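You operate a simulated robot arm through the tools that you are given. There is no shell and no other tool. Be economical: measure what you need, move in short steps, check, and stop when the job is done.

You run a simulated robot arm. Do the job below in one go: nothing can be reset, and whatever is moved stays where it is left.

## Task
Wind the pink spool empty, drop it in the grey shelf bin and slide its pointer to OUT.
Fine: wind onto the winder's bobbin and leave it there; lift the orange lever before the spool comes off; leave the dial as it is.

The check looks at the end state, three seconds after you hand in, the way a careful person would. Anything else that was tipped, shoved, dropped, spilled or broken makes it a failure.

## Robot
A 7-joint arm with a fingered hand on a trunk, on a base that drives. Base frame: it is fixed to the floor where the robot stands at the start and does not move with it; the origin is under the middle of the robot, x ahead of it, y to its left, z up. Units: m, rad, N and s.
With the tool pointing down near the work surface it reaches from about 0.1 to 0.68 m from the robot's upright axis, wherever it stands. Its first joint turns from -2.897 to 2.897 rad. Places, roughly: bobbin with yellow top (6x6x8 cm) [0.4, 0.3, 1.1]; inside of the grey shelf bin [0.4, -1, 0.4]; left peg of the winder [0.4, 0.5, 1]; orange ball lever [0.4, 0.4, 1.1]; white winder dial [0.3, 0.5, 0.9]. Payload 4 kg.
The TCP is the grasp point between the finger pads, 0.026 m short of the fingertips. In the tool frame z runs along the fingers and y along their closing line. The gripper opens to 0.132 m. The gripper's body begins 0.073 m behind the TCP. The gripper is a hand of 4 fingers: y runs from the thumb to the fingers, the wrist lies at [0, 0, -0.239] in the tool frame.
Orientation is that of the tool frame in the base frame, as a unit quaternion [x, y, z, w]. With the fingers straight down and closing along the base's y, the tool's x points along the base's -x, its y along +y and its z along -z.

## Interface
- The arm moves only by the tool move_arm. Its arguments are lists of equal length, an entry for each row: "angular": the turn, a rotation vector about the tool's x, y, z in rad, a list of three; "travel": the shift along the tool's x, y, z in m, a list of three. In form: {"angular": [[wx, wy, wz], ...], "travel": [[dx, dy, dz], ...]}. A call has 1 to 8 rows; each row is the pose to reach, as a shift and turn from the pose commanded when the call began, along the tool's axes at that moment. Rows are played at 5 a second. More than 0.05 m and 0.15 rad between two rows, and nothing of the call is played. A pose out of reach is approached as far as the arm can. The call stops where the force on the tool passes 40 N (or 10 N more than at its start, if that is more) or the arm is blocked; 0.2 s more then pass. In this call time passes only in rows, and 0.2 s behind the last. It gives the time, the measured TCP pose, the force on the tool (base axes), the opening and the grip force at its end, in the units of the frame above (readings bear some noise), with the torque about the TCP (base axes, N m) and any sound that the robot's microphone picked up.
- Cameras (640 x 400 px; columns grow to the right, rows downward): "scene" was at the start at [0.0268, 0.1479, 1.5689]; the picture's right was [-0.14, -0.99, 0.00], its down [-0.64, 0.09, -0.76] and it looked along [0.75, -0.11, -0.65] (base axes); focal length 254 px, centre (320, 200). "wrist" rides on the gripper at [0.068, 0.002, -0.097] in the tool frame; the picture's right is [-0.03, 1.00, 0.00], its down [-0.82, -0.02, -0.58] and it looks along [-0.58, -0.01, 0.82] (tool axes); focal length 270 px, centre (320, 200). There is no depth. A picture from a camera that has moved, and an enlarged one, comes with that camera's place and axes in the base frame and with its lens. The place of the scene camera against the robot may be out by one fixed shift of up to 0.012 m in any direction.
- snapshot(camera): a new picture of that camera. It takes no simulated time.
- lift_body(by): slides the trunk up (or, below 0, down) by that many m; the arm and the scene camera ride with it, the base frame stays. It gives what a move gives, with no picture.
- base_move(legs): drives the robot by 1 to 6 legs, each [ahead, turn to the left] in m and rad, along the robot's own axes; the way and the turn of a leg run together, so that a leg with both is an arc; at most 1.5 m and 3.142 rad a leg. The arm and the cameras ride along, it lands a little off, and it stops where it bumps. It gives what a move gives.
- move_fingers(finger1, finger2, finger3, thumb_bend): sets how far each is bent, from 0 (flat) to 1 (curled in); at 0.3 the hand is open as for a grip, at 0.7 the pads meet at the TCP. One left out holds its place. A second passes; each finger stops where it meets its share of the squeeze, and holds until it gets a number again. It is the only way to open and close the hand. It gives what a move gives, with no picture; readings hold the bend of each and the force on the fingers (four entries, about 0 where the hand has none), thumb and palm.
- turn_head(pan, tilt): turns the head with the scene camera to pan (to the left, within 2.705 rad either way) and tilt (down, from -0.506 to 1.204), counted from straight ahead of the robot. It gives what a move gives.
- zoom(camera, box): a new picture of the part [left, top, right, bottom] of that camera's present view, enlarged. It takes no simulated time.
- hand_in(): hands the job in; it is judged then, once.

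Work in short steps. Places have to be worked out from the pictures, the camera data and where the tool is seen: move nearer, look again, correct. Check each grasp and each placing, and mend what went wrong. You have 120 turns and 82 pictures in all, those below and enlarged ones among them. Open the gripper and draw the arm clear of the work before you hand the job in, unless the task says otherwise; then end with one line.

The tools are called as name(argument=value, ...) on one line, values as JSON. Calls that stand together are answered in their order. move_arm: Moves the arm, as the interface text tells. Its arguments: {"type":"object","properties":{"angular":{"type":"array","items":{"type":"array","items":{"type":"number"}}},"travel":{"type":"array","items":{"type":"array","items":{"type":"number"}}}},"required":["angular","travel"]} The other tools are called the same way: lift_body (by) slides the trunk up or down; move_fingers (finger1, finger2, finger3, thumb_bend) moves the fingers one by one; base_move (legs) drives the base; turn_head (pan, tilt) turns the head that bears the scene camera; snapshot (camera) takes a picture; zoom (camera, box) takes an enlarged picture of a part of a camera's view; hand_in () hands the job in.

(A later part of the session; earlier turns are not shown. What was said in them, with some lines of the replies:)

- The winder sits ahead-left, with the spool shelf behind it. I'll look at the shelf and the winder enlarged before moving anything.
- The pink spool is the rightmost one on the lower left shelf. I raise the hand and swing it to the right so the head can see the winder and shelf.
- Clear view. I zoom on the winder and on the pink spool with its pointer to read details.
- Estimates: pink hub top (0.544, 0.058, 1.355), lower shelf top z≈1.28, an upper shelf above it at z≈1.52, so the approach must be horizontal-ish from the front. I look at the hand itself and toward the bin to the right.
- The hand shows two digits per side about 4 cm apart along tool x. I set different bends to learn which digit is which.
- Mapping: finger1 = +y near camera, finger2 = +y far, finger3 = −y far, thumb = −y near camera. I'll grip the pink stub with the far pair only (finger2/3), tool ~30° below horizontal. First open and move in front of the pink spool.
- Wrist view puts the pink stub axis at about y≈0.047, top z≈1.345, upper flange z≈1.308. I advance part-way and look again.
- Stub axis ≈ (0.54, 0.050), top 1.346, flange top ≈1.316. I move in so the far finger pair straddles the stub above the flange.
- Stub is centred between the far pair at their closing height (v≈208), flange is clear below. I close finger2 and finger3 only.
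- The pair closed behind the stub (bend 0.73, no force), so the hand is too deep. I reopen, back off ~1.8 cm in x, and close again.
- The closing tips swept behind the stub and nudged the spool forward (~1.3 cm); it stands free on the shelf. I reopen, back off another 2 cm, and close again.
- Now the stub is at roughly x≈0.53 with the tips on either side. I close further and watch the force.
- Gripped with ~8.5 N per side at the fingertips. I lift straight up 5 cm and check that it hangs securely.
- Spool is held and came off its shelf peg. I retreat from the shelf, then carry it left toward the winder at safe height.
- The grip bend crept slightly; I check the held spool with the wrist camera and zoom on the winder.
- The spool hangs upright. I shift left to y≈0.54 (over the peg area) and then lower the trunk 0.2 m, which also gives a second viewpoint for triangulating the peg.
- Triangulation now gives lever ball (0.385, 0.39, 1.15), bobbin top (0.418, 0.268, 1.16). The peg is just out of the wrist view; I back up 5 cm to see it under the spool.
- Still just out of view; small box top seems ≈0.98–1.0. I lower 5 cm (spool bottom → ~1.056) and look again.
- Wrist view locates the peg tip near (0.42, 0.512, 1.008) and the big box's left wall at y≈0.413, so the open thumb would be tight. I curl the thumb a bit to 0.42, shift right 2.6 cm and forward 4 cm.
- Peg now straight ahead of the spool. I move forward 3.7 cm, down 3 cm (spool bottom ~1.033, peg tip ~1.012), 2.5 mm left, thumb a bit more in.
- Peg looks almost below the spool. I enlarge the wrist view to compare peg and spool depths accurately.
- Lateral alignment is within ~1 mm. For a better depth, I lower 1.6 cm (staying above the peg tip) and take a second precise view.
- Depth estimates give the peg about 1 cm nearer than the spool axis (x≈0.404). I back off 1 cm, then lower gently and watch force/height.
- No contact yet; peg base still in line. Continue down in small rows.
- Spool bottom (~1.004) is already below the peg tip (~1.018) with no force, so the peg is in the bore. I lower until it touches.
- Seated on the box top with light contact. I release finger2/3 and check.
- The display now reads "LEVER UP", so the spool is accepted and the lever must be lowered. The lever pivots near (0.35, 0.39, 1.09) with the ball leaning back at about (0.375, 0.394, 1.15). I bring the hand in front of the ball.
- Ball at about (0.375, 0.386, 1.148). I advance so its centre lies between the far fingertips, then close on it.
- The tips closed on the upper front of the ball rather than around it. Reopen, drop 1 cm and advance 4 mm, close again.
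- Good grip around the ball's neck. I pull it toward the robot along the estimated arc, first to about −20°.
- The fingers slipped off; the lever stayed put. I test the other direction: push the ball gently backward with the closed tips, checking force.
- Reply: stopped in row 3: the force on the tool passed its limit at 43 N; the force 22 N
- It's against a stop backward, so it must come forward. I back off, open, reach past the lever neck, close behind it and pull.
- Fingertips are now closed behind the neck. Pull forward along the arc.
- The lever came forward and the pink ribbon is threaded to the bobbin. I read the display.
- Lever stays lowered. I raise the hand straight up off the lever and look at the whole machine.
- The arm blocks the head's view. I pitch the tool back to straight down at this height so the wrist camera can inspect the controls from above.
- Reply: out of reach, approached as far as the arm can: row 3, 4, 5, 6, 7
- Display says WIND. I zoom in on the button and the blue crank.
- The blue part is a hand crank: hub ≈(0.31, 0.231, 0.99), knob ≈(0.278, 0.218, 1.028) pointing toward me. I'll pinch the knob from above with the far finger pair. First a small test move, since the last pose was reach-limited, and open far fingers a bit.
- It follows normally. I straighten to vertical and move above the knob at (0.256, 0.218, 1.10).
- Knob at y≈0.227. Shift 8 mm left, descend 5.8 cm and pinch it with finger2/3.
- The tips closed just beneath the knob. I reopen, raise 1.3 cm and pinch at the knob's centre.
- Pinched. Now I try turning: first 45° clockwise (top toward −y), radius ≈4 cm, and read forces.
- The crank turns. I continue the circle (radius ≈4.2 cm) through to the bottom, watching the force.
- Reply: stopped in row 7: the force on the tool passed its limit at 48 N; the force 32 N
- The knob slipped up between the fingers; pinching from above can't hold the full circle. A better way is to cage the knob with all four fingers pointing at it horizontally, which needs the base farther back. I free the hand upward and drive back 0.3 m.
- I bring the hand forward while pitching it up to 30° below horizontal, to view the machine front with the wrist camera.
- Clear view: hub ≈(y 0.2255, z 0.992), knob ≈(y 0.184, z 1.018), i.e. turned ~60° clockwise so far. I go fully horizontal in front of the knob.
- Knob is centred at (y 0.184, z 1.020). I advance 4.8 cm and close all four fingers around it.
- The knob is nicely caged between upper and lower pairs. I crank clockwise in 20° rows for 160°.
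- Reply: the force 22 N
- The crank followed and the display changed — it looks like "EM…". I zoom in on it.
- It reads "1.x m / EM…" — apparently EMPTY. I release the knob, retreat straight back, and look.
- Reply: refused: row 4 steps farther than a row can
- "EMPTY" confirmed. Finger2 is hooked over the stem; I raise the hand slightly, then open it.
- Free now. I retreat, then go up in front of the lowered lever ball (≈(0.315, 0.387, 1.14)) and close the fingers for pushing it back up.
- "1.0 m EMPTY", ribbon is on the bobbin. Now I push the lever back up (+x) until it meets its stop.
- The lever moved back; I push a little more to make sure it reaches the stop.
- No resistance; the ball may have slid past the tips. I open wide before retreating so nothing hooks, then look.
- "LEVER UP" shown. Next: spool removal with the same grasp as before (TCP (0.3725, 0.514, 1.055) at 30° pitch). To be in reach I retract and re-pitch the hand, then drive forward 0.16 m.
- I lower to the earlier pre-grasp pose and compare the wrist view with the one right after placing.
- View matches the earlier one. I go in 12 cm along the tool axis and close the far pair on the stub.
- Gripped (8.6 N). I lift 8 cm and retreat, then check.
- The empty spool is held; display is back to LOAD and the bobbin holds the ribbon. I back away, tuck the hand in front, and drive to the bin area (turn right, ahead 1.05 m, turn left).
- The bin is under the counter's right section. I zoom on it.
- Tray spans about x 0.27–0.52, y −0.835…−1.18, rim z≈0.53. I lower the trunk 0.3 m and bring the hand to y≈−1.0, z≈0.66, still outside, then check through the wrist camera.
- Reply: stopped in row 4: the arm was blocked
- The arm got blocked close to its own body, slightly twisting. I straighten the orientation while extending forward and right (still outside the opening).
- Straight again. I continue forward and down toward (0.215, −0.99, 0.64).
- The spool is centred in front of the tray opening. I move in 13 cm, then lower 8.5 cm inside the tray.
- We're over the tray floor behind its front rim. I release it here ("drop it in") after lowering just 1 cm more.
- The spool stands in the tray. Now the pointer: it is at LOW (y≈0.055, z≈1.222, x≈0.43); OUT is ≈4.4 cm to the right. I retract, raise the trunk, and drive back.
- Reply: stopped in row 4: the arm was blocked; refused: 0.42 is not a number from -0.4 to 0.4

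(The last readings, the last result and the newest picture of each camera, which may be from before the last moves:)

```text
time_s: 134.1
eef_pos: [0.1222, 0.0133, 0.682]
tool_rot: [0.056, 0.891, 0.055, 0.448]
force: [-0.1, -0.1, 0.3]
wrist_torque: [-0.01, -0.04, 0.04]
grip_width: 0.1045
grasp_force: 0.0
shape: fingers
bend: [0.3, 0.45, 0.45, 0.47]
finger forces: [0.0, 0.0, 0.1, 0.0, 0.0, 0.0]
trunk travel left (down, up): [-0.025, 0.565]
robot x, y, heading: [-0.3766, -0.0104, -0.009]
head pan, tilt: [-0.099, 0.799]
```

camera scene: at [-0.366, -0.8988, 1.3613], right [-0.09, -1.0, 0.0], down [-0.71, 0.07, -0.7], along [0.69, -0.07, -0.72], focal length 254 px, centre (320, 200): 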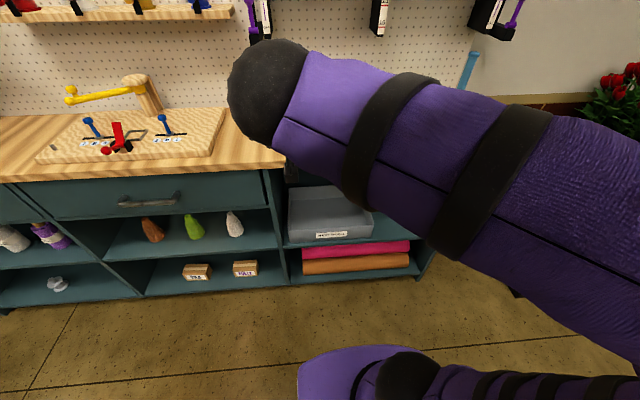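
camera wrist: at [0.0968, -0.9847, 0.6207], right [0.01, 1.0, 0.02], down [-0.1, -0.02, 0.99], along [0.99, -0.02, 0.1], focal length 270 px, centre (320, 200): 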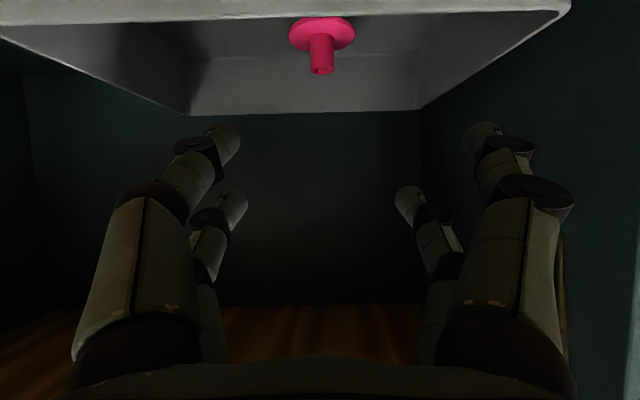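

Back near the start, hand a bit twisted. I raise the trunk 0.4 m, then straighten the hand and move in front of the pointer.

lift_body(by=0.4)

move_arm(angular=[[0.008, -0.023, -0.03], [0.016, -0.046, -0.061], [0.023, -0.069, -0.091], [0.031, -0.092, -0.122], [0.039, -0.115, -0.152]], travel=[[-0.0372, 0.0143, 0.0086], [-0.0744, 0.0286, 0.0171], [-0.1116, 0.0429, 0.0257], [-0.1488, 0.0572, 0.0342], [-0.186, 0.0715, 0.0428]])

move_fingers(finger1=0.3, finger2=0.5, finger3=0.5, thumb_bend=0.3)

snapshot(camera="wrist")

```text
time_s: 138.0
eef_pos: [0.1236, 0.0127, 1.0822]
tool_rot: [0.056, 0.891, 0.056, 0.448]
force: [-0.4, -0.8, 0.4]
wrist_torque: [0.0, 0.0, 0.01]
grip_width: 0.1046
grasp_force: 0.1
shape: fingers
bend: [0.3, 0.45, 0.45, 0.47]
finger forces: [0.0, 0.0, 0.1, 0.0, 0.0, 0.0]
trunk travel left (down, up): [-0.425, 0.165]
robot x, y, heading: [-0.3832, -0.0117, -0.009]
head pan, tilt: [-0.099, 0.799]
```

```text
time_s: 139.2
eef_pos: [0.2719, 0.0593, 1.2153]
tool_rot: [0.0, 0.866, 0.0, 0.5]
force: [0.1, -0.4, 0.8]
wrist_torque: [0.01, -0.02, -0.01]
grip_width: 0.1049
grasp_force: 0.1
shape: fingers
bend: [0.3, 0.45, 0.45, 0.47]
finger forces: [0.0, 0.0, 0.0, 0.1, 0.0, 0.1]
trunk travel left (down, up): [-0.425, 0.165]
robot x, y, heading: [-0.3798, -0.0096, -0.013]
head pan, tilt: [-0.099, 0.799]
```

```text
time_s: 140.2
eef_pos: [0.2716, 0.0596, 1.2149]
tool_rot: [0.001, 0.866, 0.0, 0.5]
force: [-0.2, -0.6, -0.3]
wrist_torque: [0.0, -0.01, 0.0]
grip_width: 0.1322
grasp_force: 0.1
shape: fingers
bend: [0.3, 0.5, 0.5, 0.3]
finger forces: [0.1, 0.0, 0.0, 0.0, 0.0, 0.0]
trunk travel left (down, up): [-0.425, 0.165]
robot x, y, heading: [-0.3785, -0.0141, -0.011]
head pan, tilt: [-0.099, 0.799]
```

```text
3 pictures are left
camera wrist: at [0.1522, 0.0607, 1.2038], right [0.01, 1.0, 0.02], down [-0.09, -0.02, 1.0], along [1.0, -0.02, 0.09], focal length 270 px, centre (320, 200)
```

wrist: 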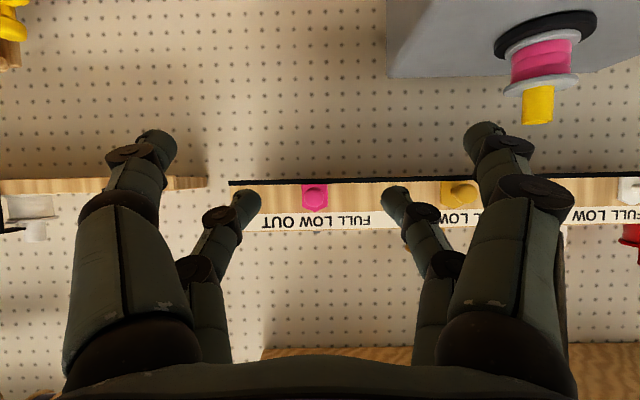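

Pointer is exactly under LOW; OUT lies ≈4 cm to the right (−y). Knob ≈(0.425, 0.050, 1.222). I advance and pinch it with the far pair.

move_arm(angular=[[0, 0, 0], [0, 0, 0], [0, 0, 0]], travel=[[-0.02, -0.0098, 0.035], [-0.04, -0.0098, 0.07], [-0.0595, -0.0098, 0.1048]])

move_fingers(finger2=0.75, finger3=0.75)

```text
time_s: 141.0
eef_pos: [0.3936, 0.0487, 1.213]
tool_rot: [0.001, 0.866, 0.0, 0.5]
force: [-0.3, -0.5, 0.4]
wrist_torque: [0.01, 0.01, -0.02]
grip_width: 0.1327
grasp_force: 0.0
shape: fingers
bend: [0.3, 0.5, 0.5, 0.3]
finger forces: [0.1, 0.1, 0.0, 0.0, 0.1, 0.1]
trunk travel left (down, up): [-0.425, 0.165]
robot x, y, heading: [-0.3771, -0.0105, -0.013]
head pan, tilt: [-0.099, 0.799]
```

```text
time_s: 142.0
eef_pos: [0.3933, 0.0483, 1.2138]
tool_rot: [0.001, 0.866, 0.0, 0.501]
force: [0.0, -0.3, -0.5]
wrist_torque: [0.01, 0.01, 0.01]
grip_width: 0.1326
grasp_force: 0.1
shape: fingers
bend: [0.3, 0.73, 0.73, 0.3]
finger forces: [0.1, 0.0, 0.0, 0.0, 0.0, 0.0]
trunk travel left (down, up): [-0.425, 0.165]
robot x, y, heading: [-0.3773, -0.0132, -0.007]
head pan, tilt: [-0.099, 0.799]
```

No contact — probably just short of the knob. I reopen, advance 1 cm, and close again.

move_fingers(finger2=0.5, finger3=0.5)

move_arm(angular=[[0, 0, 0]], travel=[[-0.0045, 0.0005, 0.0089]])

move_fingers(finger2=0.75, finger3=0.75)

```text
time_s: 143.0
eef_pos: [0.3939, 0.0492, 1.2134]
tool_rot: [0.0, 0.866, 0.0, 0.5]
force: [-0.3, 0.6, 0.4]
wrist_torque: [-0.02, -0.02, 0.01]
grip_width: 0.1326
grasp_force: 0.1
shape: fingers
bend: [0.3, 0.5, 0.5, 0.3]
finger forces: [0.0, 0.0, 0.0, 0.0, 0.0, 0.1]
trunk travel left (down, up): [-0.425, 0.165]
robot x, y, heading: [-0.3835, -0.0114, -0.016]
head pan, tilt: [-0.099, 0.799]
```

```text
time_s: 143.4
eef_pos: [0.402, 0.0491, 1.2139]
tool_rot: [0.001, 0.866, 0.0, 0.5]
force: [-0.6, -0.1, 1.1]
wrist_torque: [0.01, -0.02, -0.04]
grip_width: 0.1326
grasp_force: 0.1
shape: fingers
bend: [0.3, 0.5, 0.5, 0.3]
finger forces: [0.0, 0.1, 0.1, 0.1, 0.0, 0.1]
trunk travel left (down, up): [-0.425, 0.165]
robot x, y, heading: [-0.3793, -0.0109, -0.016]
head pan, tilt: [-0.099, 0.799]
```

```text
time_s: 144.4
eef_pos: [0.4037, 0.0495, 1.2127]
tool_rot: [0.001, 0.866, 0.0, 0.499]
force: [4.8, 0.6, -4.1]
wrist_torque: [-0.01, 0.1, 0.02]
grip_width: 0.1326
grasp_force: 6.1
shape: fingers
bend: [0.3, 0.7, 0.71, 0.3]
finger forces: [0.0, 7.2, 6.1, 0.0, 0.0, 0.0]
trunk travel left (down, up): [-0.425, 0.165]
robot x, y, heading: [-0.3785, -0.0132, -0.008]
head pan, tilt: [-0.099, 0.799]
```

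Now the knob is pinched (6–7 N). I slide it −y by 3.95 cm.

move_arm(angular=[[0, 0, 0], [0, 0, 0], [0, 0, 0], [0, 0, 0]], travel=[[0, -0.01, 0], [0, -0.02, 0], [0, -0.03, 0], [0, -0.0395, 0]])

snapshot(camera="wrist")

```text
time_s: 145.4
eef_pos: [0.4021, 0.0091, 1.2116]
tool_rot: [0.002, 0.866, -0.001, 0.499]
force: [1.6, 0.6, -3.2]
wrist_torque: [-0.04, 0.11, -0.02]
grip_width: 0.1326
grasp_force: 6.0
shape: fingers
bend: [0.3, 0.7, 0.72, 0.3]
finger forces: [0.0, 5.8, 6.2, 0.0, 0.0, 0.0]
trunk travel left (down, up): [-0.425, 0.165]
robot x, y, heading: [-0.3808, -0.0099, -0.006]
head pan, tilt: [-0.099, 0.799]
```

```text
2 pictures are left
camera wrist: at [0.2833, 0.0098, 1.2014], right [0.02, 1.0, 0.02], down [-0.09, -0.02, 1.0], along [1.0, -0.02, 0.09], focal length 270 px, centre (320, 200)
```

wrist: 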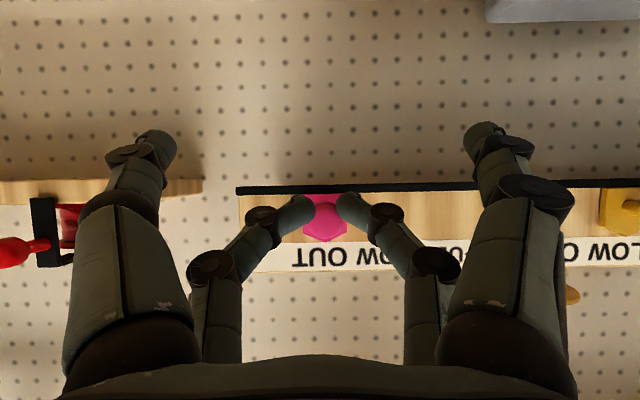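

Pointer tip sits about 4 mm left of OUT's centre. I nudge it 4 mm more, release, and retreat.

move_arm(angular=[[0, 0, 0]], travel=[[0, -0.0045, 0]])

move_fingers(finger2=0.4, finger3=0.4)

move_arm(angular=[[0, 0, 0], [0, 0, 0], [0, 0, 0], [0, 0, 0]], travel=[[0.02, 0, -0.0346], [0.04, 0, -0.0692], [0.06, 0, -0.104], [0.08, 0, -0.1386]])

snapshot(camera="wrist")

```text
time_s: 145.8
eef_pos: [0.4018, 0.0043, 1.2125]
tool_rot: [0.0, 0.866, 0.001, 0.5]
force: [0.8, -0.5, -3.6]
wrist_torque: [0.02, 0.08, -0.07]
grip_width: 0.1323
grasp_force: 6.1
shape: fingers
bend: [0.3, 0.7, 0.72, 0.3]
finger forces: [0.1, 5.7, 6.6, 0.0, 0.0, 0.0]
trunk travel left (down, up): [-0.425, 0.165]
robot x, y, heading: [-0.3792, -0.0128, -0.017]
head pan, tilt: [-0.099, 0.799]
```

```text
time_s: 146.8
eef_pos: [0.4013, 0.0048, 1.2128]
tool_rot: [0.0, 0.866, 0.001, 0.5]
force: [0.5, 0.5, 0.9]
wrist_torque: [0.0, -0.02, 0.01]
grip_width: 0.1325
grasp_force: 0.0
shape: fingers
bend: [0.3, 0.4, 0.4, 0.3]
finger forces: [0.1, 0.1, 0.1, 0.0, 0.0, 0.1]
trunk travel left (down, up): [-0.425, 0.165]
robot x, y, heading: [-0.3766, -0.0093, -0.018]
head pan, tilt: [-0.099, 0.799]
```

```text
time_s: 147.8
eef_pos: [0.2402, 0.0034, 1.2121]
tool_rot: [0.0, 0.866, 0.001, 0.5]
force: [1.0, 0.0, -0.4]
wrist_torque: [-0.02, 0.0, -0.01]
grip_width: 0.1326
grasp_force: 0.0
shape: fingers
bend: [0.3, 0.4, 0.4, 0.3]
finger forces: [0.1, 0.0, 0.0, 0.0, 0.0, 0.0]
trunk travel left (down, up): [-0.425, 0.165]
robot x, y, heading: [-0.3756, -0.0125, -0.014]
head pan, tilt: [-0.099, 0.799]
```

```text
1 pictures are left
camera wrist: at [0.1211, 0.0052, 1.201], right [0.01, 1.0, 0.02], down [-0.09, -0.02, 1.0], along [1.0, -0.02, 0.09], focal length 270 px, centre (320, 200)
```

wrist: 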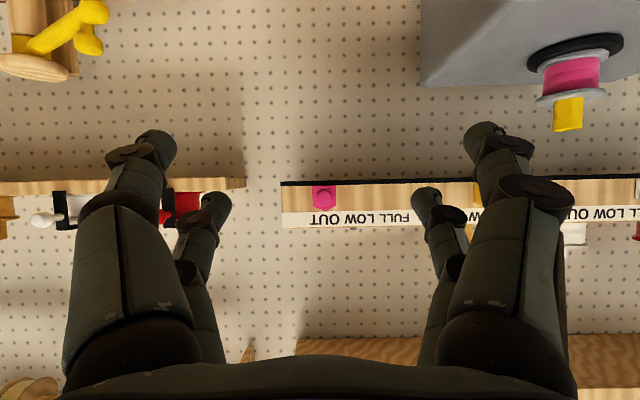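

The pink pointer is centred under OUT, the bobbin with the pink ribbon is on the winder, the empty spool stands in the grey bin, the lever is up and the hand is open and clear. I hand in.

hand_in()

```text
The job is handed in.
```

The job is handed in. The pink spool was wound empty onto the winder's bobbin, which stays there (display: 1.0 m, EMPTY), I lifted the orange lever before taking the spool off, and the dial was not touched. The spool is in the grey bin and its pointer is at OUT.
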